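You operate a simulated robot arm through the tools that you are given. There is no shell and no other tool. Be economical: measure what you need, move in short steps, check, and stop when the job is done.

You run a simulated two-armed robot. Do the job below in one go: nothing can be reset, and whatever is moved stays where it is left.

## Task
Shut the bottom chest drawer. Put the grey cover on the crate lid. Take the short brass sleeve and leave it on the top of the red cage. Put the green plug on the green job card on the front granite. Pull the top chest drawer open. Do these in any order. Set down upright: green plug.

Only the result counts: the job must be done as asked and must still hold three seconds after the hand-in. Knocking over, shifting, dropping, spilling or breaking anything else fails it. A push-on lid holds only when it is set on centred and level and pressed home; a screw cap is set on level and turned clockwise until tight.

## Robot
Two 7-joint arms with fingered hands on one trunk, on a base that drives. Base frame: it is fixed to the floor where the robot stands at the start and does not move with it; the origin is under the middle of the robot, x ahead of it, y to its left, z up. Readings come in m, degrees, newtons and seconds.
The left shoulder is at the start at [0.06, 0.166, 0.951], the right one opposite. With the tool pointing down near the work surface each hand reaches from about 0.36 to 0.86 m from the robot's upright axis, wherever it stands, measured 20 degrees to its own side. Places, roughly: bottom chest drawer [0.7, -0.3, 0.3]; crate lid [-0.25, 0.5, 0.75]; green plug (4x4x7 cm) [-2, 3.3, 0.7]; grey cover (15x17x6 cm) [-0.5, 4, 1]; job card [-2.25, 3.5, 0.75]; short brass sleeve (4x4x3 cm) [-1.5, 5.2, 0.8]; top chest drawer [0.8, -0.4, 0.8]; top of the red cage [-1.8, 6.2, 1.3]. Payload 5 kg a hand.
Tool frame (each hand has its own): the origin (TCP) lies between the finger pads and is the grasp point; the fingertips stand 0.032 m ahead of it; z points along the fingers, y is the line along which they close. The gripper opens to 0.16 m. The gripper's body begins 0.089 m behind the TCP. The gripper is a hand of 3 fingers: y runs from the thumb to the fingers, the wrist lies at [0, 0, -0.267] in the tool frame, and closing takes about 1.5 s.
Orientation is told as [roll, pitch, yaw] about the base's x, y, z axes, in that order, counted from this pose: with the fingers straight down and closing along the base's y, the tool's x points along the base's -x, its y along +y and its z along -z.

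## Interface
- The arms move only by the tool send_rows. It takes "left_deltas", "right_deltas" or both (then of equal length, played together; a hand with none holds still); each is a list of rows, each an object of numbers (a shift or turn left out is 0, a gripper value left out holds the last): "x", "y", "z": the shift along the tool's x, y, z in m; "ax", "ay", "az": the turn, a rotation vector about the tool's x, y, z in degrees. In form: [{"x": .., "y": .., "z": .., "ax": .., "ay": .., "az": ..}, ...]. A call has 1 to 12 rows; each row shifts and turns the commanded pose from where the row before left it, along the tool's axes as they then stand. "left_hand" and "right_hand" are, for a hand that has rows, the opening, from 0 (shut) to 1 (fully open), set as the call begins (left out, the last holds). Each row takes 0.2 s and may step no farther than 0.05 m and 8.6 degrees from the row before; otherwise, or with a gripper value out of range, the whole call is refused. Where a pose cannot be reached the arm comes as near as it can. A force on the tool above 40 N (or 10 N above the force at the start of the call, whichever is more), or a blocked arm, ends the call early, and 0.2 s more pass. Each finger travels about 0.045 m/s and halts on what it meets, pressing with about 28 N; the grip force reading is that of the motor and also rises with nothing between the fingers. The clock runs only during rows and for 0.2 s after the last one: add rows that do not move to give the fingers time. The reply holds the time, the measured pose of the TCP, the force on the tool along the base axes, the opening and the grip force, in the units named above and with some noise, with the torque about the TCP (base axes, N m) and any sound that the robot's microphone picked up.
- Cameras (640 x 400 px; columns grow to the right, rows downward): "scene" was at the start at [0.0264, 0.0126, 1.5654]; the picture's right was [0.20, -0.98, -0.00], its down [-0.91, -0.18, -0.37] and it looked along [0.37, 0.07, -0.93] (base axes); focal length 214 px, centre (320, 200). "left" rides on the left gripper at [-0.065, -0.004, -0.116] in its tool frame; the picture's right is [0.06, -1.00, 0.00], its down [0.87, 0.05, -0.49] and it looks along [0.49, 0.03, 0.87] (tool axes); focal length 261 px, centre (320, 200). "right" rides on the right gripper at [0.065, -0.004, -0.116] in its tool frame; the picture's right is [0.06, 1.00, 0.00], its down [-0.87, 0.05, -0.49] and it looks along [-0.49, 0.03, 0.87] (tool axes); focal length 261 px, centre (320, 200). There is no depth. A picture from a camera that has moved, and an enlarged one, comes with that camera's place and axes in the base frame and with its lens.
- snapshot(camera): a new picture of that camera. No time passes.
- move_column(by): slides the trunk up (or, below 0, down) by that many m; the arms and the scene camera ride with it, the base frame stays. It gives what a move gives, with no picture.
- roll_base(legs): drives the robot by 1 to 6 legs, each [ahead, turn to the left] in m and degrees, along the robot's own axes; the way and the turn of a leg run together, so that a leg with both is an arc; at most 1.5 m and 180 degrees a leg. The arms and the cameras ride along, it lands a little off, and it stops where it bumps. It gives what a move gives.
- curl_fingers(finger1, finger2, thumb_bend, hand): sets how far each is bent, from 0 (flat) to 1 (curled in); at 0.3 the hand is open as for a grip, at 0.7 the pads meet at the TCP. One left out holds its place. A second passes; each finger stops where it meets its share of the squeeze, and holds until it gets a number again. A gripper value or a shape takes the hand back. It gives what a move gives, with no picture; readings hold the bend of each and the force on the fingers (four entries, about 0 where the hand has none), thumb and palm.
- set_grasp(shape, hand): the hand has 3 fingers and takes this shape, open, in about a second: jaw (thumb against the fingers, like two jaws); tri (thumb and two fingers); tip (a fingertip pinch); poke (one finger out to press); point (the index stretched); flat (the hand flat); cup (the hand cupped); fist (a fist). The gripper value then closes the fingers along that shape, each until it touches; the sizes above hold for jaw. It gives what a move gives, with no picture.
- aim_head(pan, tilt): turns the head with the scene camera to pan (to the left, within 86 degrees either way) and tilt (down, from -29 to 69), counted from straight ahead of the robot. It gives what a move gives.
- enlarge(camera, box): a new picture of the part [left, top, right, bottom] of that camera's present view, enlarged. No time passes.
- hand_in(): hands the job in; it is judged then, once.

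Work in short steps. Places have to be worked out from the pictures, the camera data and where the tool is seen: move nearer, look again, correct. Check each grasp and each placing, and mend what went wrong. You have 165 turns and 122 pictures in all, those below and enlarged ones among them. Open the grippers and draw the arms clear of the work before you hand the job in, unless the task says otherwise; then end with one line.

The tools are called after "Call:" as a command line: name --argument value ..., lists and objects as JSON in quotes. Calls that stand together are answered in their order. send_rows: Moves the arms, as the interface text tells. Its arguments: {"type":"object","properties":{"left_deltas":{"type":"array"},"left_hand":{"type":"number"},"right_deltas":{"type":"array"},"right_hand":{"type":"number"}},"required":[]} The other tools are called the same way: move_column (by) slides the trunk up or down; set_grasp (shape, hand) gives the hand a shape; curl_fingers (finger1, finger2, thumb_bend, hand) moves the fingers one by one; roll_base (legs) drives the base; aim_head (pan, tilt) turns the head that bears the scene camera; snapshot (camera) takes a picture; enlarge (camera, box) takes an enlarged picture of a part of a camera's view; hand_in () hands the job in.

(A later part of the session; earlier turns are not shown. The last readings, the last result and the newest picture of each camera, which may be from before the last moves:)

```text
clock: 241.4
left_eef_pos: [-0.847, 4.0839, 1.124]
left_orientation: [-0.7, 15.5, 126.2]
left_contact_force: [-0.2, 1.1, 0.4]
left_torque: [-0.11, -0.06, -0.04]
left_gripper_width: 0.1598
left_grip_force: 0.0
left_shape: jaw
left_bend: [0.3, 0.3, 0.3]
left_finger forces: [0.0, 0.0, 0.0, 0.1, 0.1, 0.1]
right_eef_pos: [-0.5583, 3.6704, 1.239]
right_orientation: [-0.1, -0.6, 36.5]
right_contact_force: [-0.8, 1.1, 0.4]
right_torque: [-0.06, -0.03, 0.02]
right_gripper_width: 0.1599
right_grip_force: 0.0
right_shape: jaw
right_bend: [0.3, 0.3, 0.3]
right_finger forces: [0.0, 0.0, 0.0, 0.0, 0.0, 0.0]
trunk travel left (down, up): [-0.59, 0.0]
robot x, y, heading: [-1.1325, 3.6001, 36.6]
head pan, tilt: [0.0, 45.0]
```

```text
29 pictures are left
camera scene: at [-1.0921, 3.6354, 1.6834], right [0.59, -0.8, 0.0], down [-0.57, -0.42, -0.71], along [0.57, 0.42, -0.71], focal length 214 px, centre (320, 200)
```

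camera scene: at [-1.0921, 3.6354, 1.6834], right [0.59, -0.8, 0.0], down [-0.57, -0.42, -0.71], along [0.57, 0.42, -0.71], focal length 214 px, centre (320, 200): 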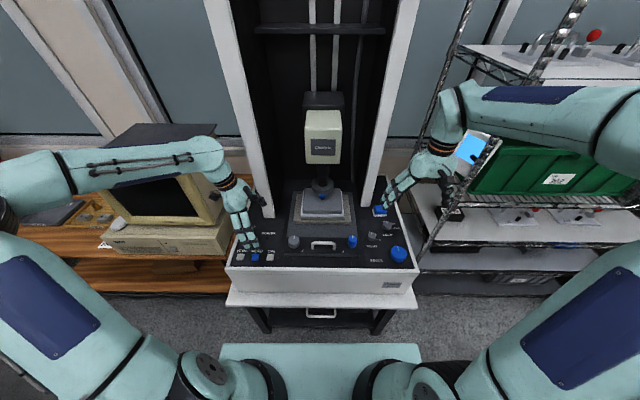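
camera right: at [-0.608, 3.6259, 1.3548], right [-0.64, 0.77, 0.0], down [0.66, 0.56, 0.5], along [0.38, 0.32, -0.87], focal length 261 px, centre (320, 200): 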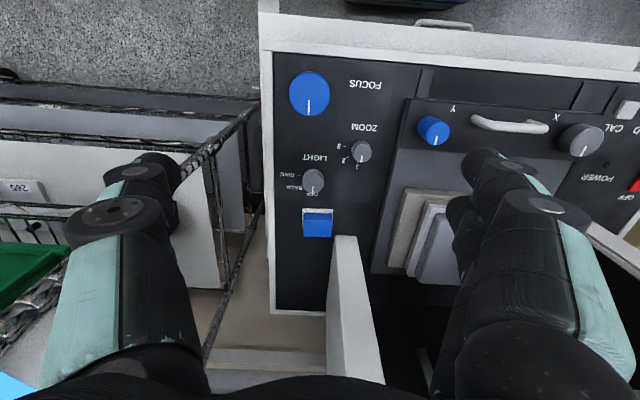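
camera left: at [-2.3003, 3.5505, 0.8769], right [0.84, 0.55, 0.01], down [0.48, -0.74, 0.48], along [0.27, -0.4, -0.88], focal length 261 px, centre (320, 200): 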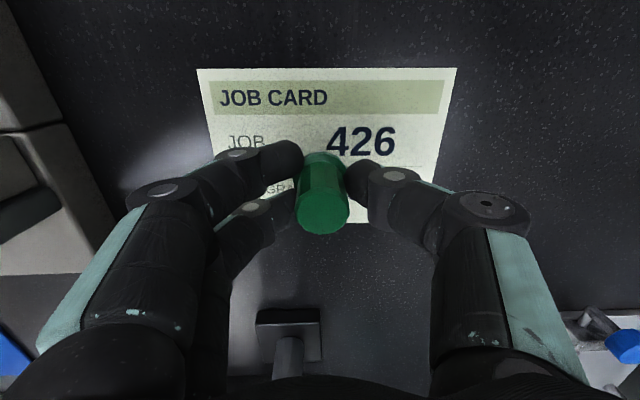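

Orientation is as planned. I move to the start point in front of the cover's left end at z≈1.065.

Call:
send_rows --left_deltas '[{"y": 0.03}, {"y": 0.0286}, {"x": 0.0355, "z": 0.0248}, {"x": 0.0355, "z": 0.0248}, {"x": 0.0355, "z": 0.0248}, {"x": 0.0355, "z": 0.0248}]'

Call:
enlarge --camera "scene" --box '[250, 120, 380, 260]'

```text
clock: 242.8
left_eef_pos: [-0.7935, 3.9161, 1.0673]
left_orientation: [-0.9, 15.3, 126.3]
left_contact_force: [-0.6, 0.6, 1.5]
left_torque: [0.0, 0.03, -0.03]
left_gripper_width: 0.1597
left_grip_force: 0.1
left_shape: jaw
left_bend: [0.3, 0.3, 0.3]
left_finger forces: [0.0, 0.1, 0.0, 0.0, 0.1, 0.0]
right_eef_pos: [-0.5562, 3.6695, 1.2387]
right_orientation: [0.1, -0.5, 36.4]
right_contact_force: [-0.2, -0.3, 0.6]
right_torque: [0.02, 0.02, 0.04]
right_gripper_width: 0.16
right_grip_force: 0.0
right_shape: jaw
right_bend: [0.3, 0.3, 0.3]
right_finger forces: [0.1, 0.0, 0.0, 0.0, 0.1, 0.0]
trunk travel left (down, up): [-0.59, 0.0]
robot x, y, heading: [-1.1302, 3.6017, 36.6]
head pan, tilt: [0.0, 45.0]
```

```text
2.86 times, centred on (315, 190) of scene
camera zoom: at [-1.0898, 3.6327, 1.6835], right [0.59, -0.8, 0.0], down [-0.57, -0.42, -0.71], along [0.57, 0.42, -0.71], focal length 613 px, centre (334, 229)
```

zoom: 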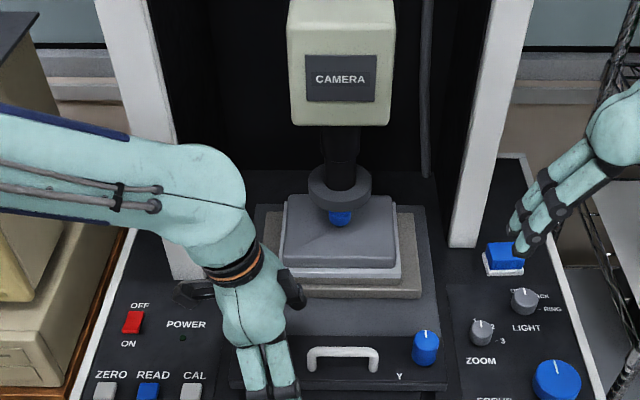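

The forearm would pass too close to the left pillar from here. I raise the hand, shift the base 0.2 m to the right, and come back so the forearm enters straighter.

Call:
send_rows --left_deltas '[{"x": 0.011, "z": -0.04}, {"x": 0.011, "z": -0.04}, {"x": 0.011, "z": -0.04}, {"y": 0.03}]' --right_deltas '[{"x": 0.03}, {"x": 0.03}, {"x": 0.03}, {"y": 0.04}]'

Call:
roll_base --legs '[[0, 89.5], [-0.2, 0], [0, -90]]'

Call:
snapshot --camera "scene"

```text
clock: 243.8
left_eef_pos: [-0.8215, 3.9017, 1.1895]
left_orientation: [-0.6, 15.5, 126.3]
left_contact_force: [0.3, 0.4, 0.7]
left_torque: [-0.02, -0.05, -0.01]
left_gripper_width: 0.1599
left_grip_force: 0.1
left_shape: jaw
left_bend: [0.3, 0.3, 0.3]
left_finger forces: [0.1, 0.0, 0.0, 0.0, 0.0, 0.1]
right_eef_pos: [-0.6534, 3.6483, 1.2386]
right_orientation: [-0.1, -0.5, 36.5]
right_contact_force: [-0.1, -1.1, -0.5]
right_torque: [0.0, 0.02, 0.01]
right_gripper_width: 0.1598
right_grip_force: 0.0
right_shape: jaw
right_bend: [0.3, 0.3, 0.3]
right_finger forces: [0.0, 0.1, 0.0, 0.1, 0.0, 0.0]
trunk travel left (down, up): [-0.59, 0.0]
robot x, y, heading: [-1.1329, 3.6013, 36.6]
head pan, tilt: [0.0, 45.0]
```

```text
clock: 253.3
left_eef_pos: [-0.7, 3.7367, 1.189]
left_orientation: [-0.8, 15.4, 126.2]
left_contact_force: [-0.2, -0.1, -0.2]
left_torque: [0.01, -0.01, 0.02]
left_gripper_width: 0.1602
left_grip_force: 0.1
left_shape: jaw
left_bend: [0.3, 0.3, 0.3]
left_finger forces: [0.0, 0.0, 0.0, 0.0, 0.1, 0.0]
right_eef_pos: [-0.5334, 3.4838, 1.2384]
right_orientation: [0.0, -0.5, 36.3]
right_contact_force: [-1.2, -0.2, 0.4]
right_torque: [0.0, 0.0, 0.02]
right_gripper_width: 0.1597
right_grip_force: 0.1
right_shape: jaw
right_bend: [0.3, 0.3, 0.3]
right_finger forces: [0.1, 0.0, 0.1, 0.0, 0.0, 0.1]
trunk travel left (down, up): [-0.59, 0.0]
robot x, y, heading: [-1.0131, 3.4452, 36.0]
head pan, tilt: [0.0, 45.0]
```

```text
27 pictures are left
camera scene: at [-0.9712, 3.4718, 1.6835], right [0.59, -0.81, 0.0], down [-0.57, -0.42, -0.71], along [0.57, 0.42, -0.71], focal length 214 px, centre (320, 200)
```

scene: 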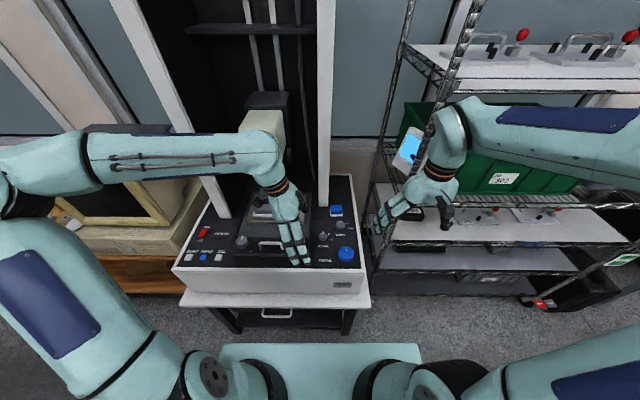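

I bring the hand to the start line again, in front of the cover's left end.

Call:
send_rows --left_deltas '[{"x": -0.04, "z": -0.0107}, {"x": -0.04, "z": -0.0107}, {"x": -0.04, "z": -0.0107}, {"x": -0.04, "z": -0.0107}, {"x": -0.04, "z": -0.0107}, {"x": -0.0107, "z": 0.04}, {"x": -0.0107, "z": 0.04}, {"x": -0.0107, "z": 0.04}]'

Call:
enlarge --camera "scene" --box '[180, 110, 340, 270]'

```text
clock: 255.1
left_eef_pos: [-0.8182, 3.9039, 1.0629]
left_orientation: [-0.9, 15.3, 126.2]
left_contact_force: [0.2, 0.0, -0.4]
left_torque: [0.01, -0.02, 0.02]
left_gripper_width: 0.16
left_grip_force: 0.0
left_shape: jaw
left_bend: [0.3, 0.3, 0.3]
left_finger forces: [0.0, 0.0, 0.1, 0.0, 0.0, 0.0]
right_eef_pos: [-0.5321, 3.4851, 1.2383]
right_orientation: [0.0, -0.4, 36.3]
right_contact_force: [-0.6, 0.0, 0.8]
right_torque: [-0.01, 0.03, -0.03]
right_gripper_width: 0.16
right_grip_force: 0.0
right_shape: jaw
right_bend: [0.3, 0.3, 0.3]
right_finger forces: [0.0, 0.0, 0.0, 0.0, 0.0, 0.0]
trunk travel left (down, up): [-0.59, 0.0]
robot x, y, heading: [-1.013, 3.4407, 36.5]
head pan, tilt: [0.0, 45.0]
```

```text
2.50 times, centred on (260, 190) of scene
camera zoom: at [-0.9704, 3.4713, 1.6835], right [0.59, -0.81, 0.0], down [-0.57, -0.42, -0.71], along [0.57, 0.42, -0.71], focal length 536 px, centre (470, 225)
```

zoom: 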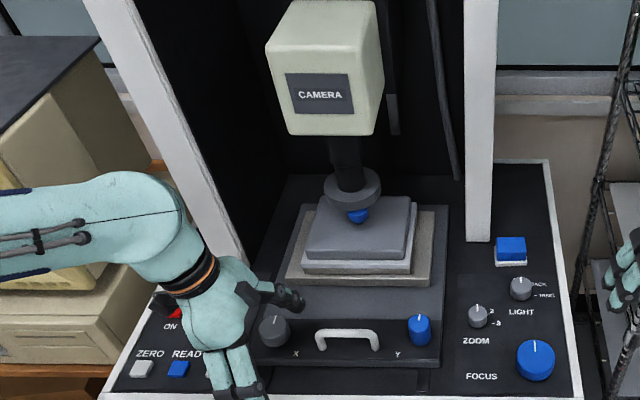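

Refined: cover centre [-0.541,4.027], top z≈1.016, lens tip z≈1.05. I move forward at z≈1.063 with an offset of 5.2 cm left of centre.

Call:
send_rows --left_deltas '[{"x": 0.0116, "z": 0.003}, {"y": -0.04}, {"y": -0.04}, {"y": -0.04}, {"y": -0.03}, {"y": -0.03}]'

Call:
enlarge --camera "scene" --box '[190, 110, 340, 250]'

Call:
snapshot --camera "left"

```text
clock: 256.5
left_eef_pos: [-0.6676, 4.0013, 1.0667]
left_orientation: [-0.7, 15.4, 126.2]
left_contact_force: [0.0, 0.2, 0.6]
left_torque: [-0.02, -0.01, 0.02]
left_gripper_width: 0.1599
left_grip_force: 0.1
left_shape: jaw
left_bend: [0.3, 0.3, 0.3]
left_finger forces: [0.0, 0.0, 0.1, 0.1, 0.0, 0.0]
right_eef_pos: [-0.5324, 3.486, 1.2382]
right_orientation: [-0.1, -0.5, 36.2]
right_contact_force: [-0.4, 0.1, -0.3]
right_torque: [-0.05, 0.03, 0.0]
right_gripper_width: 0.1598
right_grip_force: 0.3
right_shape: jaw
right_bend: [0.3, 0.3, 0.3]
right_finger forces: [0.0, 0.0, 0.0, 0.0, 0.0, 0.0]
trunk travel left (down, up): [-0.59, 0.0]
robot x, y, heading: [-1.0084, 3.4412, 36.2]
head pan, tilt: [0.0, 45.0]
```

```text
2.86 times, centred on (265, 180) of scene
camera zoom: at [-0.9704, 3.4731, 1.6835], right [0.59, -0.81, 0.0], down [-0.57, -0.42, -0.71], along [0.57, 0.42, -0.71], focal length 613 px, centre (477, 257)
```

zoom: 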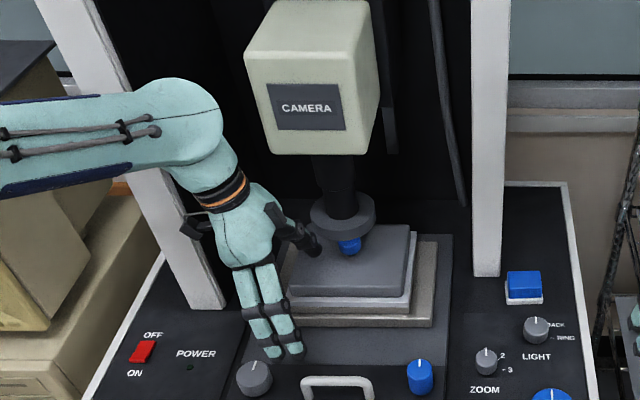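

```text
24 pictures are left
camera left: at [-0.7203, 4.0787, 1.1602], right [0.84, 0.54, 0.03], down [0.37, -0.61, 0.7], along [0.4, -0.58, -0.71], focal length 261 px, centre (320, 200)
```

left: 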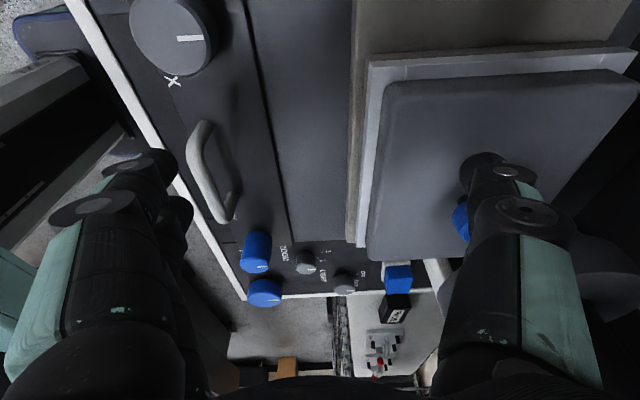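

Clearances look fine: the thumb passes about 1 cm left of the lens ring. I go on 0.117 m forward.

Call:
send_rows --left_deltas '[{"y": -0.025}, {"y": -0.025}, {"y": -0.025}, {"y": -0.022}, {"y": -0.02}]'

Call:
enlarge --camera "scene" --box '[190, 110, 340, 250]'

Call:
snapshot --camera "left"

```text
clock: 257.7
left_eef_pos: [-0.5738, 4.0698, 1.0688]
left_orientation: [-0.8, 15.3, 126.3]
left_contact_force: [0.3, -0.1, 0.4]
left_torque: [-0.01, 0.0, -0.02]
left_gripper_width: 0.1599
left_grip_force: 0.0
left_shape: jaw
left_bend: [0.3, 0.3, 0.3]
left_finger forces: [0.0, 0.0, 0.0, 0.1, 0.0, 0.0]
right_eef_pos: [-0.5321, 3.4856, 1.238]
right_orientation: [0.0, -0.5, 36.3]
right_contact_force: [-0.1, 0.4, 0.0]
right_torque: [-0.02, -0.01, -0.01]
right_gripper_width: 0.1598
right_grip_force: 0.1
right_shape: jaw
right_bend: [0.3, 0.3, 0.3]
right_finger forces: [0.1, 0.1, 0.0, 0.0, 0.0, 0.0]
trunk travel left (down, up): [-0.59, 0.0]
robot x, y, heading: [-1.0134, 3.4428, 36.0]
head pan, tilt: [0.0, 45.0]
```

```text
2.86 times, centred on (265, 180) of scene
camera zoom: at [-0.9705, 3.4725, 1.6835], right [0.59, -0.81, 0.0], down [-0.57, -0.42, -0.71], along [0.57, 0.42, -0.71], focal length 613 px, centre (477, 257)
```

zoom: 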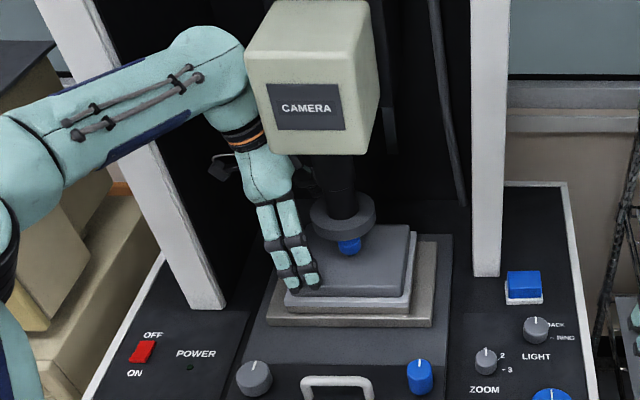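

```text
22 pictures are left
camera left: at [-0.6265, 4.1482, 1.1622], right [0.84, 0.54, 0.03], down [0.37, -0.61, 0.7], along [0.4, -0.58, -0.71], focal length 261 px, centre (320, 200)
```

left: 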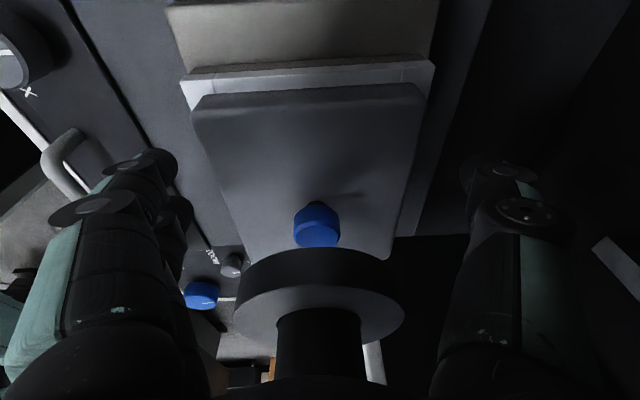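

The cover lies centred between fingers and thumb. I lower vertically 5.5 cm so the tips come beside its dark body.

Call:
send_rows --left_deltas '[{"x": -0.0052, "z": 0.0193}, {"x": -0.0052, "z": 0.0193}, {"x": -0.0039, "z": 0.0145}]'

Call:
snapshot --camera "left"

```text
clock: 258.5
left_eef_pos: [-0.5745, 4.0704, 1.014]
left_orientation: [-0.7, 15.4, 126.3]
left_contact_force: [-2.2, -1.6, 3.2]
left_torque: [-0.13, 0.2, 0.0]
left_gripper_width: 0.16
left_grip_force: 0.0
left_shape: jaw
left_bend: [0.28, 0.29, 0.3]
left_finger forces: [1.8, 0.8, 0.0, 0.0, 0.1, 0.0]
right_eef_pos: [-0.5326, 3.484, 1.2376]
right_orientation: [0.0, -0.6, 36.2]
right_contact_force: [-0.4, 0.5, 0.5]
right_torque: [-0.01, 0.02, 0.0]
right_gripper_width: 0.1601
right_grip_force: 0.1
right_shape: jaw
right_bend: [0.3, 0.3, 0.3]
right_finger forces: [0.1, 0.0, 0.0, 0.1, 0.0, 0.0]
trunk travel left (down, up): [-0.59, 0.0]
robot x, y, heading: [-1.0159, 3.4387, 36.2]
head pan, tilt: [0.0, 45.0]
```

```text
21 pictures are left
camera left: at [-0.627, 4.1479, 1.1077], right [0.84, 0.54, 0.03], down [0.37, -0.61, 0.7], along [0.4, -0.58, -0.71], focal length 261 px, centre (320, 200)
```

left: 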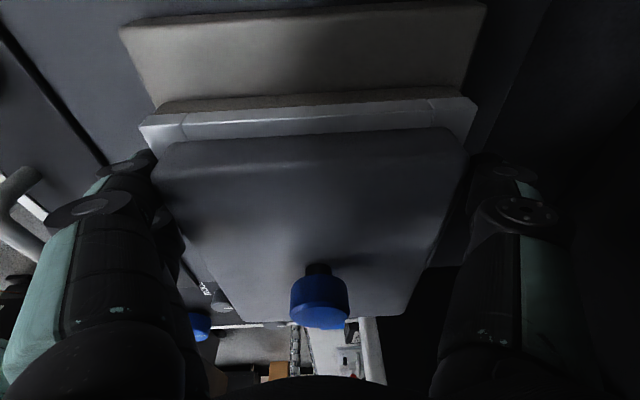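

The front fingers just touch; I shift 4 mm toward me and close.

Call:
send_rows --left_deltas '[{"y": 0.004}, {}]'

Call:
send_rows --left_deltas '[{}, {}, {}, {}, {}, {}, {}]' --left_hand 0

Call:
snapshot --camera "left"

```text
clock: 259.1
left_eef_pos: [-0.5772, 4.068, 1.0131]
left_orientation: [-0.7, 15.4, 126.1]
left_contact_force: [-0.2, -0.9, 0.8]
left_torque: [0.0, -0.01, 0.02]
left_gripper_width: 0.1599
left_grip_force: 0.1
left_shape: jaw
left_bend: [0.3, 0.3, 0.3]
left_finger forces: [0.1, 0.0, 0.0, 0.0, 0.3, 0.1]
right_eef_pos: [-0.5317, 3.4849, 1.2384]
right_orientation: [0.0, -0.5, 36.3]
right_contact_force: [1.1, -0.1, -0.2]
right_torque: [-0.01, 0.01, 0.01]
right_gripper_width: 0.1597
right_grip_force: 0.2
right_shape: jaw
right_bend: [0.3, 0.3, 0.3]
right_finger forces: [0.0, 0.0, 0.0, 0.1, 0.0, 0.0]
trunk travel left (down, up): [-0.59, 0.0]
robot x, y, heading: [-1.0128, 3.4378, 36.3]
head pan, tilt: [0.0, 45.0]
```

```text
clock: 260.7
left_eef_pos: [-0.5779, 4.0681, 1.0124]
left_orientation: [-0.7, 15.4, 126.2]
left_contact_force: [-0.1, -2.3, -1.0]
left_torque: [0.1, -0.11, -0.03]
left_gripper_width: 0.1526
left_grip_force: 28.2
left_shape: jaw
left_bend: [0.4, 0.4, 0.37]
left_finger forces: [14.5, 13.1, 0.0, 0.0, 26.6, 0.0]
right_eef_pos: [-0.5326, 3.4851, 1.2384]
right_orientation: [0.0, -0.5, 36.2]
right_contact_force: [-1.1, -0.2, 1.0]
right_torque: [-0.01, -0.04, -0.01]
right_gripper_width: 0.1601
right_grip_force: 0.1
right_shape: jaw
right_bend: [0.3, 0.3, 0.3]
right_finger forces: [0.0, 0.1, 0.1, 0.0, 0.0, 0.0]
trunk travel left (down, up): [-0.59, 0.0]
robot x, y, heading: [-1.015, 3.4388, 36.3]
head pan, tilt: [0.0, 45.0]
```

```text
20 pictures are left
camera left: at [-0.6301, 4.1454, 1.1069], right [0.84, 0.54, 0.03], down [0.37, -0.61, 0.7], along [0.4, -0.58, -0.71], focal length 261 px, centre (320, 200)
```

left: 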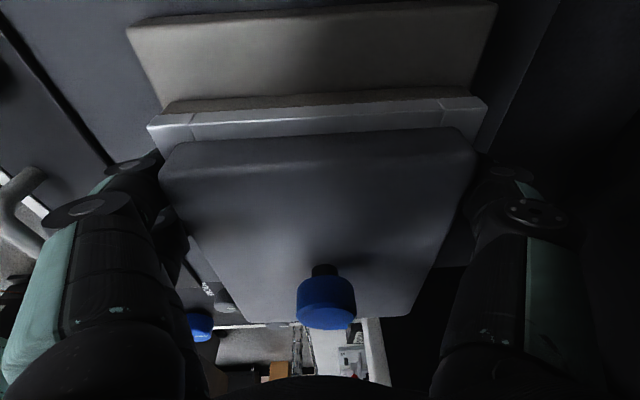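

Gripped at 15.3 cm width with both fingers and thumb. I lift 1 cm and check.

Call:
send_rows --left_deltas '[{"x": 0.0013, "z": -0.0048}, {"x": 0.0013, "z": -0.0048}]'

Call:
snapshot --camera "left"

```text
clock: 261.4
left_eef_pos: [-0.5801, 4.0687, 1.0146]
left_orientation: [-0.1, 15.2, 126.1]
left_contact_force: [3.4, 0.0, -16.2]
left_torque: [0.54, -0.64, 0.06]
left_gripper_width: 0.1527
left_grip_force: 27.9
left_shape: jaw
left_bend: [0.4, 0.4, 0.36]
left_finger forces: [14.8, 13.4, 0.1, 0.1, 31.5, 0.0]
right_eef_pos: [-0.5306, 3.4847, 1.238]
right_orientation: [0.0, -0.5, 36.2]
right_contact_force: [-0.8, -0.6, -0.4]
right_torque: [0.03, -0.01, 0.02]
right_gripper_width: 0.1603
right_grip_force: 0.1
right_shape: jaw
right_bend: [0.3, 0.3, 0.3]
right_finger forces: [0.0, 0.0, 0.0, 0.0, 0.0, 0.0]
trunk travel left (down, up): [-0.59, 0.0]
robot x, y, heading: [-1.0122, 3.4449, 36.3]
head pan, tilt: [0.0, 45.0]
stopped in row 2 (left hand): the force on the tool passed its limit at 42 N (the readings are from after the stop); the commanded pose is now the measured one
```

```text
19 pictures are left
camera left: at [-0.631, 4.1452, 1.1081], right [0.84, 0.54, 0.02], down [0.38, -0.6, 0.7], along [0.39, -0.58, -0.71], focal length 261 px, centre (320, 200)
```

left: 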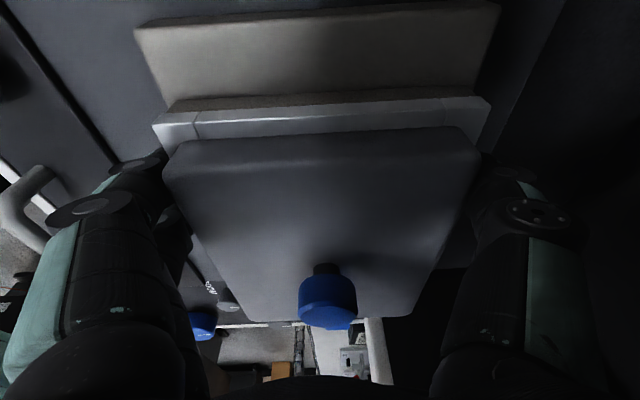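

Lifting met about 40 N: something holds it. I test whether it slides: a small pull toward me, still gripped.

Call:
send_rows --left_deltas '[{"y": 0.004}, {"y": 0.004}, {"y": 0.004}]'

Call:
snapshot --camera "left"

```text
clock: 262.2
left_eef_pos: [-0.5883, 4.0612, 1.0145]
left_orientation: [0.0, 15.2, 126.2]
left_contact_force: [5.6, 0.8, -28.1]
left_torque: [0.39, -0.43, 0.17]
left_gripper_width: 0.1531
left_grip_force: 27.9
left_shape: jaw
left_bend: [0.4, 0.4, 0.36]
left_finger forces: [14.8, 13.6, 0.1, 0.1, 32.3, 0.0]
right_eef_pos: [-0.5317, 3.4861, 1.2378]
right_orientation: [0.0, -0.4, 36.2]
right_contact_force: [-1.1, -0.2, 0.2]
right_torque: [-0.01, 0.01, -0.01]
right_gripper_width: 0.1602
right_grip_force: 0.0
right_shape: jaw
right_bend: [0.3, 0.3, 0.3]
right_finger forces: [0.0, 0.1, 0.0, 0.1, 0.0, 0.0]
trunk travel left (down, up): [-0.59, 0.0]
robot x, y, heading: [-1.0133, 3.4374, 36.4]
head pan, tilt: [0.0, 45.0]
```

```text
18 pictures are left
camera left: at [-0.6401, 4.1389, 1.1085], right [0.84, 0.54, 0.02], down [0.37, -0.6, 0.7], along [0.39, -0.58, -0.71], focal length 261 px, centre (320, 200)
```

left: 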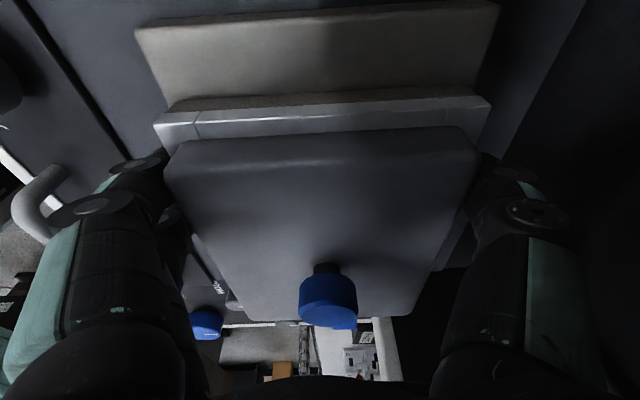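

Cover, blue knob and slab all moved 1 cm together. I look from the head to understand what's attached to what.

Call:
enlarge --camera "scene" --box '[220, 130, 320, 230]'

```text
4.00 times, centred on (270, 180) of scene
camera zoom: at [-0.9694, 3.4743, 1.6832], right [0.59, -0.81, 0.0], down [-0.57, -0.42, -0.71], along [0.57, 0.42, -0.71], focal length 858 px, centre (520, 280)
```

zoom: 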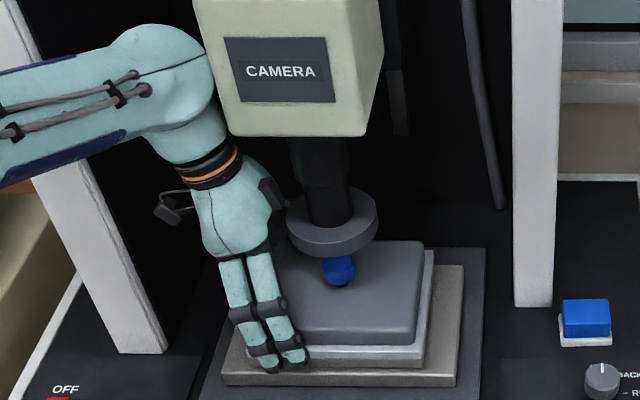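

The blue dome is the cover's knob, and lifting jammed it against the lens ring, pressing the cover's far end on the slab and dragging it along. I push back the same 1.1 cm to restore the slab, then ease down to zero load.

Call:
send_rows --left_deltas '[{"y": -0.004}, {"y": -0.004}, {"y": -0.0035}, {}]'

Call:
send_rows --left_deltas '[{"x": -0.0005, "z": 0.0019}, {}]'

Call:
snapshot --camera "left"

```text
clock: 263.2
left_eef_pos: [-0.5801, 4.0683, 1.0147]
left_orientation: [-0.1, 15.3, 126.2]
left_contact_force: [-1.7, -5.5, -33.5]
left_torque: [0.47, -0.49, 0.12]
left_gripper_width: 0.153
left_grip_force: 28.1
left_shape: jaw
left_bend: [0.39, 0.39, 0.36]
left_finger forces: [17.7, 16.3, 0.0, 0.0, 28.6, 0.1]
right_eef_pos: [-0.5316, 3.4853, 1.2378]
right_orientation: [0.1, -0.4, 36.2]
right_contact_force: [0.1, 0.1, -0.4]
right_torque: [0.01, 0.04, 0.01]
right_gripper_width: 0.1602
right_grip_force: 0.0
right_shape: jaw
right_bend: [0.3, 0.3, 0.3]
right_finger forces: [0.0, 0.0, 0.0, 0.0, 0.0, 0.0]
trunk travel left (down, up): [-0.59, 0.0]
robot x, y, heading: [-1.0121, 3.4431, 36.3]
head pan, tilt: [0.0, 45.0]
```

```text
clock: 263.8
left_eef_pos: [-0.5796, 4.0684, 1.0145]
left_orientation: [-0.2, 15.2, 126.1]
left_contact_force: [-1.9, -3.2, -25.6]
left_torque: [0.28, -0.22, -0.01]
left_gripper_width: 0.153
left_grip_force: 27.6
left_shape: jaw
left_bend: [0.39, 0.39, 0.36]
left_finger forces: [16.8, 15.5, 0.0, 0.0, 28.3, 0.0]
right_eef_pos: [-0.5315, 3.4847, 1.2373]
right_orientation: [-0.1, -0.4, 36.2]
right_contact_force: [-0.8, -0.2, -0.3]
right_torque: [0.01, -0.02, 0.02]
right_gripper_width: 0.1602
right_grip_force: 0.2
right_shape: jaw
right_bend: [0.3, 0.3, 0.3]
right_finger forces: [0.0, 0.1, 0.0, 0.0, 0.1, 0.0]
trunk travel left (down, up): [-0.59, 0.0]
robot x, y, heading: [-1.014, 3.4399, 36.1]
head pan, tilt: [0.0, 45.0]
```

```text
16 pictures are left
camera left: at [-0.631, 4.1459, 1.1085], right [0.84, 0.54, 0.02], down [0.37, -0.61, 0.7], along [0.39, -0.58, -0.71], focal length 261 px, centre (320, 200)
```

left: 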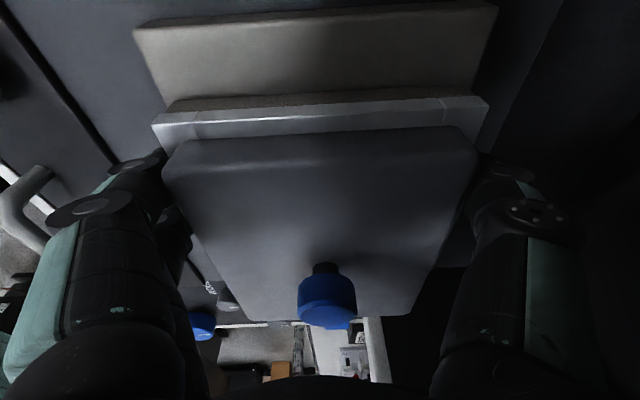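

Restored to the same relative place as before the pull. I lower a few mm more to unload completely.

Call:
send_rows --left_deltas '[{"x": -0.0005, "z": 0.0019}, {"x": -0.0005, "z": 0.0019}, {}]'

```text
clock: 264.6
left_eef_pos: [-0.5793, 4.0671, 1.0129]
left_orientation: [-0.6, 15.3, 126.1]
left_contact_force: [0.7, 4.8, 4.2]
left_torque: [-0.19, 0.33, -0.27]
left_gripper_width: 0.1525
left_grip_force: 27.8
left_shape: jaw
left_bend: [0.4, 0.4, 0.36]
left_finger forces: [13.7, 12.9, 0.1, 0.1, 29.5, 0.0]
right_eef_pos: [-0.5326, 3.4853, 1.2396]
right_orientation: [0.0, -0.5, 36.3]
right_contact_force: [0.7, 0.0, 0.6]
right_torque: [0.02, 0.0, 0.01]
right_gripper_width: 0.1601
right_grip_force: 0.0
right_shape: jaw
right_bend: [0.3, 0.3, 0.3]
right_finger forces: [0.1, 0.0, 0.0, 0.1, 0.1, 0.0]
trunk travel left (down, up): [-0.59, 0.0]
robot x, y, heading: [-1.011, 3.4408, 36.3]
head pan, tilt: [0.0, 45.0]
```

Almost neutral. I trim up 0.7 mm and pull 8 mm toward me, then compare cover and slab.

Call:
send_rows --left_deltas '[{"x": 0.0002, "z": -0.0007}, {"y": 0.004}, {"y": 0.004}, {}]'

Call:
snapshot --camera "left"

```text
clock: 265.6
left_eef_pos: [-0.5863, 4.062, 1.0119]
left_orientation: [-0.4, 15.3, 126.2]
left_contact_force: [1.3, 7.2, 13.5]
left_torque: [-0.1, 0.16, -0.11]
left_gripper_width: 0.1522
left_grip_force: 27.7
left_shape: jaw
left_bend: [0.41, 0.41, 0.36]
left_finger forces: [12.9, 12.4, 0.0, 0.0, 30.3, 0.0]
right_eef_pos: [-0.5329, 3.4845, 1.2374]
right_orientation: [0.0, -0.5, 36.2]
right_contact_force: [0.2, 0.0, -0.7]
right_torque: [-0.01, 0.0, 0.02]
right_gripper_width: 0.1599
right_grip_force: 0.1
right_shape: jaw
right_bend: [0.3, 0.3, 0.3]
right_finger forces: [0.0, 0.1, 0.1, 0.0, 0.0, 0.1]
trunk travel left (down, up): [-0.59, 0.0]
robot x, y, heading: [-1.0108, 3.4415, 36.0]
head pan, tilt: [0.0, 45.0]
```

```text
15 pictures are left
camera left: at [-0.6384, 4.1397, 1.1069], right [0.84, 0.54, 0.02], down [0.37, -0.61, 0.7], along [0.39, -0.58, -0.71], focal length 261 px, centre (320, 200)
```

left: 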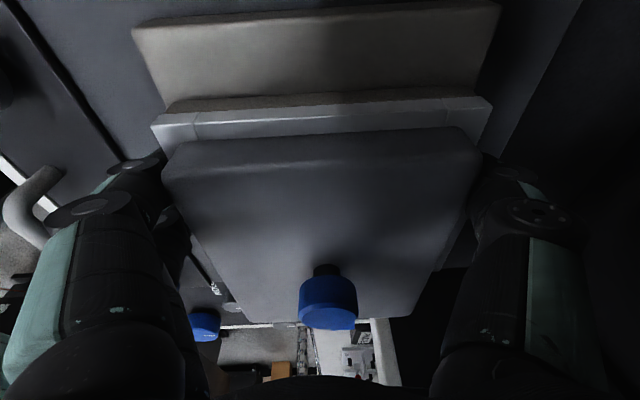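

Slab follows even unloaded, so the cover may simply be heavy and I hold only its left end. I restore the slab (push back 8 mm) and try a slow 6 mm lift to see whether a gap opens above the plate.

Call:
send_rows --left_deltas '[{"y": -0.004}, {"y": -0.004}, {}, {"x": 0.0003, "z": -0.001}, {"x": 0.0003, "z": -0.001}, {"x": 0.0003, "z": -0.001}, {"x": 0.0003, "z": -0.001}, {"x": 0.0003, "z": -0.001}, {"x": 0.0003, "z": -0.001}, {"x": 0.0003, "z": -0.001}]'

Call:
snapshot --camera "left"

```text
clock: 267.8
left_eef_pos: [-0.5797, 4.0662, 1.0139]
left_orientation: [0.1, 15.2, 126.2]
left_contact_force: [-1.6, -5.6, -39.2]
left_torque: [0.89, -0.99, 0.27]
left_gripper_width: 0.1526
left_grip_force: 27.8
left_shape: jaw
left_bend: [0.4, 0.39, 0.37]
left_finger forces: [17.5, 16.0, 0.0, 0.0, 28.8, 0.0]
right_eef_pos: [-0.5316, 3.486, 1.2362]
right_orientation: [0.0, -0.4, 36.2]
right_contact_force: [0.4, 0.3, 0.3]
right_torque: [0.0, -0.02, 0.01]
right_gripper_width: 0.1599
right_grip_force: 0.0
right_shape: jaw
right_bend: [0.3, 0.3, 0.3]
right_finger forces: [0.1, 0.0, 0.0, 0.0, 0.0, 0.1]
trunk travel left (down, up): [-0.59, 0.0]
robot x, y, heading: [-1.0129, 3.4374, 36.3]
head pan, tilt: [0.0, 45.0]
```

```text
14 pictures are left
camera left: at [-0.6308, 4.1456, 1.1088], right [0.84, 0.54, 0.01], down [0.38, -0.6, 0.7], along [0.39, -0.59, -0.71], focal length 261 px, centre (320, 200)
```

left: 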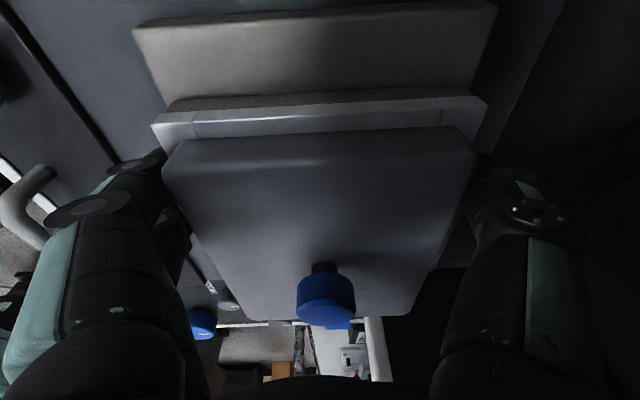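

The resistance behaves like a jointed stage, so my fingertips may be clamping the plate under the cover rather than the cover. I open, rise 2 cm, and close on the dark body only.

Call:
send_rows --left_deltas '[{"x": -0.0012, "z": 0.0043}, {}]' --left_hand 1

Call:
send_rows --left_deltas '[{"x": 0.0026, "z": -0.0097}, {"x": 0.0026, "z": -0.0097}]'

Call:
send_rows --left_deltas '[{}, {}, {}, {}, {}, {}, {}]' --left_hand 0

Call:
snapshot --camera "left"

```text
clock: 268.4
left_eef_pos: [-0.579, 4.0664, 1.0175]
left_orientation: [-0.5, 15.3, 126.1]
left_contact_force: [-0.3, 0.5, -0.3]
left_torque: [-0.01, -0.01, 0.02]
left_gripper_width: 0.1598
left_grip_force: 0.0
left_shape: jaw
left_bend: [0.3, 0.3, 0.3]
left_finger forces: [0.0, 0.0, 0.0, 0.1, 0.1, 0.0]
right_eef_pos: [-0.5335, 3.4848, 1.2376]
right_orientation: [0.0, -0.6, 36.2]
right_contact_force: [0.5, 0.2, 0.0]
right_torque: [-0.01, -0.01, -0.01]
right_gripper_width: 0.1601
right_grip_force: 0.0
right_shape: jaw
right_bend: [0.3, 0.3, 0.3]
right_finger forces: [0.0, 0.1, 0.0, 0.0, 0.0, 0.0]
trunk travel left (down, up): [-0.59, 0.0]
robot x, y, heading: [-1.0149, 3.4392, 36.2]
head pan, tilt: [0.0, 45.0]
```

```text
clock: 269.0
left_eef_pos: [-0.5805, 4.0664, 1.0353]
left_orientation: [-0.4, 15.3, 126.2]
left_contact_force: [-0.2, 0.9, 0.0]
left_torque: [-0.02, 0.03, -0.01]
left_gripper_width: 0.1598
left_grip_force: 0.1
left_shape: jaw
left_bend: [0.3, 0.3, 0.3]
left_finger forces: [0.1, 0.0, 0.0, 0.1, 0.0, 0.0]
right_eef_pos: [-0.533, 3.4841, 1.2383]
right_orientation: [0.0, -0.5, 36.2]
right_contact_force: [0.4, -0.3, -1.0]
right_torque: [-0.01, -0.02, 0.01]
right_gripper_width: 0.16
right_grip_force: 0.1
right_shape: jaw
right_bend: [0.3, 0.3, 0.3]
right_finger forces: [0.0, 0.0, 0.0, 0.0, 0.0, 0.1]
trunk travel left (down, up): [-0.59, 0.0]
robot x, y, heading: [-1.0128, 3.4416, 36.5]
head pan, tilt: [0.0, 45.0]
```

```text
clock: 270.6
left_eef_pos: [-0.5804, 4.065, 1.0347]
left_orientation: [-0.3, 15.2, 126.2]
left_contact_force: [-0.5, 0.7, -1.2]
left_torque: [0.0, -0.02, 0.04]
left_gripper_width: 0.1353
left_grip_force: 28.3
left_shape: jaw
left_bend: [0.55, 0.54, 0.5]
left_finger forces: [12.7, 12.5, 0.1, 0.1, 25.2, 0.0]
right_eef_pos: [-0.5323, 3.4841, 1.2379]
right_orientation: [-0.1, -0.5, 36.2]
right_contact_force: [-0.2, -0.2, -0.4]
right_torque: [-0.02, 0.0, 0.0]
right_gripper_width: 0.1601
right_grip_force: 0.0
right_shape: jaw
right_bend: [0.3, 0.3, 0.3]
right_finger forces: [0.1, 0.0, 0.0, 0.1, 0.0, 0.1]
trunk travel left (down, up): [-0.59, 0.0]
robot x, y, heading: [-1.0143, 3.4414, 36.4]
head pan, tilt: [0.0, 45.0]
```

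```text
13 pictures are left
camera left: at [-0.6315, 4.1442, 1.129], right [0.84, 0.54, 0.02], down [0.37, -0.61, 0.7], along [0.39, -0.58, -0.71], focal length 261 px, centre (320, 200)
```

left: 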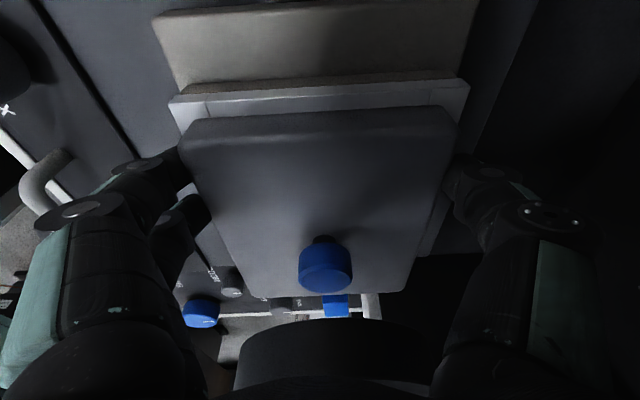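

Now the width is 0.135 m: the dark body only. I lift slowly 6 mm.

Call:
send_rows --left_deltas '[{"x": 0.0005, "z": -0.0019}, {"x": 0.0005, "z": -0.0019}, {"x": 0.0005, "z": -0.0019}, {}]'

Call:
snapshot --camera "left"

```text
clock: 271.6
left_eef_pos: [-0.5802, 4.0664, 1.0406]
left_orientation: [-0.3, 15.3, 126.2]
left_contact_force: [0.6, -0.2, -0.7]
left_torque: [0.05, 0.04, 0.01]
left_gripper_width: 0.1352
left_grip_force: 27.4
left_shape: jaw
left_bend: [0.55, 0.54, 0.5]
left_finger forces: [12.6, 12.8, 0.1, 0.1, 25.3, 0.1]
right_eef_pos: [-0.5321, 3.4836, 1.2378]
right_orientation: [0.0, -0.5, 36.2]
right_contact_force: [-0.7, 0.6, 0.7]
right_torque: [0.0, 0.0, 0.0]
right_gripper_width: 0.1599
right_grip_force: 0.0
right_shape: jaw
right_bend: [0.3, 0.3, 0.3]
right_finger forces: [0.0, 0.1, 0.0, 0.1, 0.0, 0.0]
trunk travel left (down, up): [-0.59, 0.0]
robot x, y, heading: [-1.0149, 3.4433, 36.5]
head pan, tilt: [0.0, 45.0]
```

```text
12 pictures are left
camera left: at [-0.6318, 4.1443, 1.1349], right [0.84, 0.54, 0.02], down [0.37, -0.61, 0.7], along [0.39, -0.58, -0.71], focal length 261 px, centre (320, 200)
```

left: 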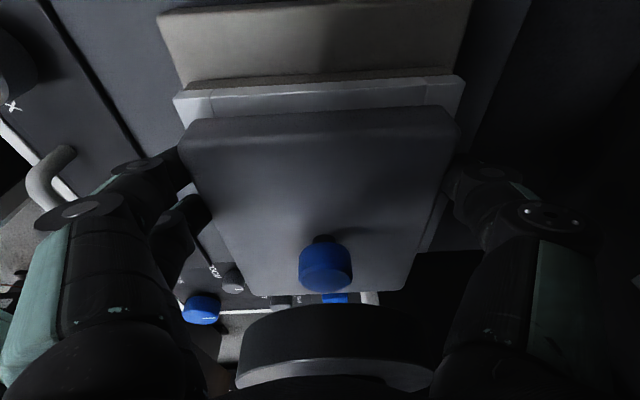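

The cover lifts freely and is light; before, I had been holding the plate. I raise 6 mm more and pull it straight out from under the lens.

Call:
send_rows --left_deltas '[{"x": 0.0008, "z": -0.0029}, {"x": 0.0008, "z": -0.0029}, {"y": 0.015}, {"y": 0.025}, {"y": 0.03}, {"y": 0.03}, {"y": 0.035}, {"y": 0.035}, {"y": 0.035}, {"y": 0.035}]'

Call:
enlarge --camera "scene" --box '[190, 120, 340, 270]'

```text
clock: 273.8
left_eef_pos: [-0.7737, 3.9242, 1.0453]
left_orientation: [-0.3, 15.2, 126.2]
left_contact_force: [-0.7, -0.6, -0.7]
left_torque: [0.05, 0.04, 0.0]
left_gripper_width: 0.1352
left_grip_force: 28.2
left_shape: jaw
left_bend: [0.55, 0.54, 0.51]
left_finger forces: [12.6, 12.7, 0.0, 0.1, 25.2, 0.0]
right_eef_pos: [-0.533, 3.4843, 1.2385]
right_orientation: [0.0, -0.7, 36.2]
right_contact_force: [-0.2, 0.0, -0.7]
right_torque: [0.02, -0.01, 0.01]
right_gripper_width: 0.1599
right_grip_force: 0.0
right_shape: jaw
right_bend: [0.3, 0.3, 0.3]
right_finger forces: [0.0, 0.0, 0.0, 0.0, 0.0, 0.1]
trunk travel left (down, up): [-0.59, 0.0]
robot x, y, heading: [-1.0105, 3.4399, 36.0]
head pan, tilt: [0.0, 45.0]
```

```text
2.67 times, centred on (265, 195) of scene
camera zoom: at [-0.9721, 3.4715, 1.6835], right [0.59, -0.81, 0.0], down [-0.57, -0.42, -0.71], along [0.57, 0.42, -0.71], focal length 572 px, centre (467, 213)
```

zoom: 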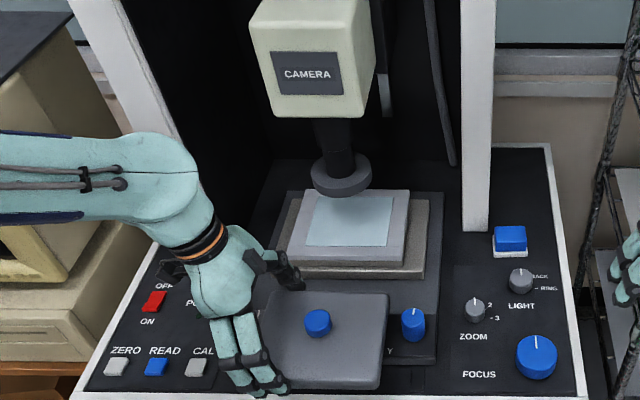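

The cover is out, held level, and the plate stays in place. I raise it, turn to 126° and stretch the arms narrow for reversing along the corridor.

Call:
send_rows --left_deltas '[{"x": 0.0104, "z": -0.0386}, {"x": 0.0104, "z": -0.0386}, {"x": 0.0104, "z": -0.0386}]'

Call:
roll_base --legs '[[0, 90]]'

Call:
send_rows --left_deltas '[{"y": -0.045}, {"y": -0.045}, {"y": -0.045}, {"y": -0.035}, {"x": 0.03, "z": 0.008}]' --right_deltas '[{"x": -0.045}, {"x": -0.045}, {"x": -0.045}, {"x": -0.045}, {"x": -0.045, "y": 0.02}]'

Call:
aim_head --pan 0 --tilt 40

Call:
snapshot --camera "scene"

```text
clock: 274.6
left_eef_pos: [-0.7754, 3.9268, 1.165]
left_orientation: [-0.3, 15.3, 126.3]
left_contact_force: [-0.3, 0.7, -0.7]
left_torque: [0.01, 0.03, 0.04]
left_gripper_width: 0.1352
left_grip_force: 27.9
left_shape: jaw
left_bend: [0.55, 0.54, 0.51]
left_finger forces: [12.6, 12.8, 0.0, 0.0, 25.3, 0.0]
right_eef_pos: [-0.5325, 3.4845, 1.2386]
right_orientation: [-0.1, -0.5, 36.4]
right_contact_force: [-0.3, -0.1, 0.6]
right_torque: [-0.04, 0.0, -0.06]
right_gripper_width: 0.1602
right_grip_force: 0.1
right_shape: jaw
right_bend: [0.3, 0.3, 0.3]
right_finger forces: [0.0, 0.0, 0.0, 0.0, 0.1, 0.0]
trunk travel left (down, up): [-0.59, 0.0]
robot x, y, heading: [-1.0133, 3.4383, 36.3]
head pan, tilt: [0.0, 45.0]
```

```text
clock: 278.9
left_eef_pos: [-1.4984, 3.677, 1.1645]
left_orientation: [-0.2, 15.4, -143.6]
left_contact_force: [0.1, 0.2, -1.3]
left_torque: [-0.02, 0.04, 0.01]
left_gripper_width: 0.1349
left_grip_force: 28.8
left_shape: jaw
left_bend: [0.55, 0.54, 0.51]
left_finger forces: [12.3, 12.5, 0.0, 0.0, 24.9, 0.0]
right_eef_pos: [-1.0584, 3.9204, 1.2381]
right_orientation: [-0.1, -0.4, 126.4]
right_contact_force: [0.0, 0.0, 0.3]
right_torque: [-0.04, -0.01, 0.01]
right_gripper_width: 0.1599
right_grip_force: 0.2
right_shape: jaw
right_bend: [0.3, 0.3, 0.3]
right_finger forces: [0.0, 0.0, 0.1, 0.0, 0.1, 0.0]
trunk travel left (down, up): [-0.59, 0.0]
robot x, y, heading: [-1.013, 3.4411, 126.5]
head pan, tilt: [0.0, 45.0]
```

```text
clock: 280.1
left_eef_pos: [-1.5754, 3.8337, 1.1651]
left_orientation: [-0.2, 15.2, -143.6]
left_contact_force: [0.2, 0.1, -0.7]
left_torque: [-0.07, 0.08, -0.01]
left_gripper_width: 0.135
left_grip_force: 28.2
left_shape: jaw
left_bend: [0.55, 0.54, 0.51]
left_finger forces: [12.3, 12.7, 0.0, 0.1, 25.0, 0.1]
right_eef_pos: [-1.2086, 4.0904, 1.2377]
right_orientation: [0.0, -0.6, 126.4]
right_contact_force: [-0.3, -0.1, -0.2]
right_torque: [-0.04, -0.01, 0.02]
right_gripper_width: 0.16
right_grip_force: 0.1
right_shape: jaw
right_bend: [0.3, 0.3, 0.3]
right_finger forces: [0.0, 0.0, 0.0, 0.0, 0.0, 0.1]
trunk travel left (down, up): [-0.59, 0.0]
robot x, y, heading: [-1.0138, 3.4425, 126.5]
head pan, tilt: [0.0, 45.0]
```

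```text
clock: 280.8
left_eef_pos: [-1.5745, 3.833, 1.1659]
left_orientation: [-0.3, 15.3, -143.5]
left_contact_force: [0.8, 0.1, -0.1]
left_torque: [-0.06, 0.04, 0.01]
left_gripper_width: 0.1351
left_grip_force: 28.1
left_shape: jaw
left_bend: [0.55, 0.54, 0.51]
left_finger forces: [12.4, 12.7, 0.0, 0.0, 25.1, 0.0]
right_eef_pos: [-1.209, 4.0889, 1.2391]
right_orientation: [0.1, -0.6, 126.4]
right_contact_force: [-0.1, -0.1, -0.1]
right_torque: [-0.01, -0.01, -0.02]
right_gripper_width: 0.1601
right_grip_force: 0.0
right_shape: jaw
right_bend: [0.3, 0.3, 0.3]
right_finger forces: [0.1, 0.0, 0.1, 0.1, 0.1, 0.0]
trunk travel left (down, up): [-0.59, 0.0]
robot x, y, heading: [-1.0113, 3.4363, 126.5]
head pan, tilt: [0.0, 40.0]
```

```text
10 pictures are left
camera scene: at [-1.0455, 3.4859, 1.6908], right [0.8, 0.59, 0.0], down [0.38, -0.52, -0.77], along [-0.45, 0.62, -0.64], focal length 214 px, centre (320, 200)
```

scene: 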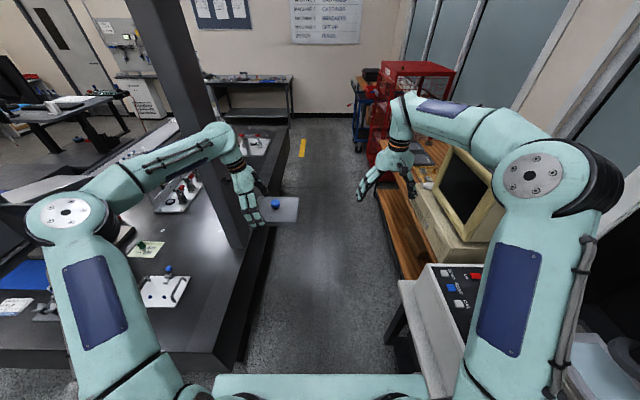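

Cover held well. I reverse: straight to u≈2.3, drift right to v≈1.34 past the gantry post, then on to u≈-0.06.

Call:
roll_base --legs '[[-1.1, 0], [0, 6], [-1.1, 0], [0, -6.4], [-1.25, 0]]'

```text
clock: 298.6
left_eef_pos: [0.5377, 1.1445, 1.1658]
left_orientation: [-0.2, 15.2, -144.0]
left_contact_force: [-0.7, -0.2, -0.4]
left_torque: [0.0, 0.06, -0.01]
left_gripper_width: 0.1352
left_grip_force: 27.8
left_shape: jaw
left_bend: [0.55, 0.54, 0.51]
left_finger forces: [12.3, 12.5, 0.0, 0.1, 25.0, 0.0]
right_eef_pos: [0.9055, 1.3972, 1.2389]
right_orientation: [0.0, -0.5, 126.1]
right_contact_force: [-0.7, -1.2, 0.4]
right_torque: [0.02, 0.02, 0.02]
right_gripper_width: 0.1599
right_grip_force: 0.0
right_shape: jaw
right_bend: [0.3, 0.3, 0.3]
right_finger forces: [0.0, 0.0, 0.0, 0.0, 0.1, 0.0]
trunk travel left (down, up): [-0.59, 0.0]
robot x, y, heading: [1.0988, 0.7475, 126.1]
head pan, tilt: [0.0, 40.0]
```

On target. I turn left, drive 1.09 m in front of the desk, and turn back to face it; then look.

Call:
roll_base --legs '[[0, 90], [1.09, 0], [0, -90]]'

Call:
aim_head --pan 0 --tilt 52

Call:
snapshot --camera "scene"

```text
clock: 312.1
left_eef_pos: [-0.3552, 0.4884, 1.1656]
left_orientation: [-0.4, 15.1, -143.6]
left_contact_force: [-0.4, 0.6, -0.6]
left_torque: [-0.01, 0.1, 0.02]
left_gripper_width: 0.1351
left_grip_force: 28.1
left_shape: jaw
left_bend: [0.55, 0.54, 0.51]
left_finger forces: [12.1, 12.3, 0.0, 0.0, 24.3, 0.0]
right_eef_pos: [0.0125, 0.7439, 1.2385]
right_orientation: [0.0, -0.5, 126.3]
right_contact_force: [0.0, 0.5, -0.1]
right_torque: [0.0, 0.0, 0.0]
right_gripper_width: 0.1599
right_grip_force: 0.0
right_shape: jaw
right_bend: [0.3, 0.3, 0.3]
right_finger forces: [0.0, 0.1, 0.0, 0.1, 0.1, 0.0]
trunk travel left (down, up): [-0.59, 0.0]
robot x, y, heading: [0.2082, 0.0934, 126.4]
head pan, tilt: [0.0, 40.0]
```

```text
clock: 312.9
left_eef_pos: [-0.3537, 0.4867, 1.167]
left_orientation: [-0.2, 15.2, -143.7]
left_contact_force: [0.3, 0.0, -2.0]
left_torque: [-0.02, 0.02, 0.01]
left_gripper_width: 0.1349
left_grip_force: 27.9
left_shape: jaw
left_bend: [0.55, 0.54, 0.51]
left_finger forces: [12.1, 12.2, 0.0, 0.0, 24.2, 0.1]
right_eef_pos: [0.0119, 0.7426, 1.2391]
right_orientation: [0.0, -0.5, 126.3]
right_contact_force: [0.3, 0.2, 0.3]
right_torque: [-0.01, -0.02, 0.01]
right_gripper_width: 0.1601
right_grip_force: 0.1
right_shape: jaw
right_bend: [0.3, 0.3, 0.3]
right_finger forces: [0.0, 0.1, 0.1, 0.0, 0.1, 0.0]
trunk travel left (down, up): [-0.59, 0.0]
robot x, y, heading: [0.2035, 0.0923, 126.3]
head pan, tilt: [0.0, 52.0]
```

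```text
9 pictures are left
camera scene: at [0.1797, 0.1326, 1.674], right [0.81, 0.59, 0.0], down [0.47, -0.63, -0.62], along [-0.37, 0.5, -0.79], focal length 214 px, centre (320, 200)
```

scene: 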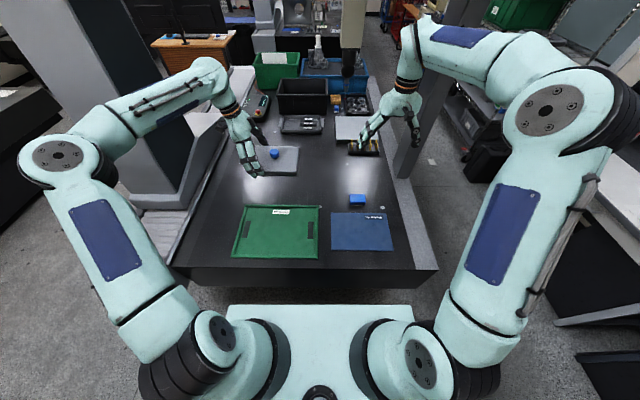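

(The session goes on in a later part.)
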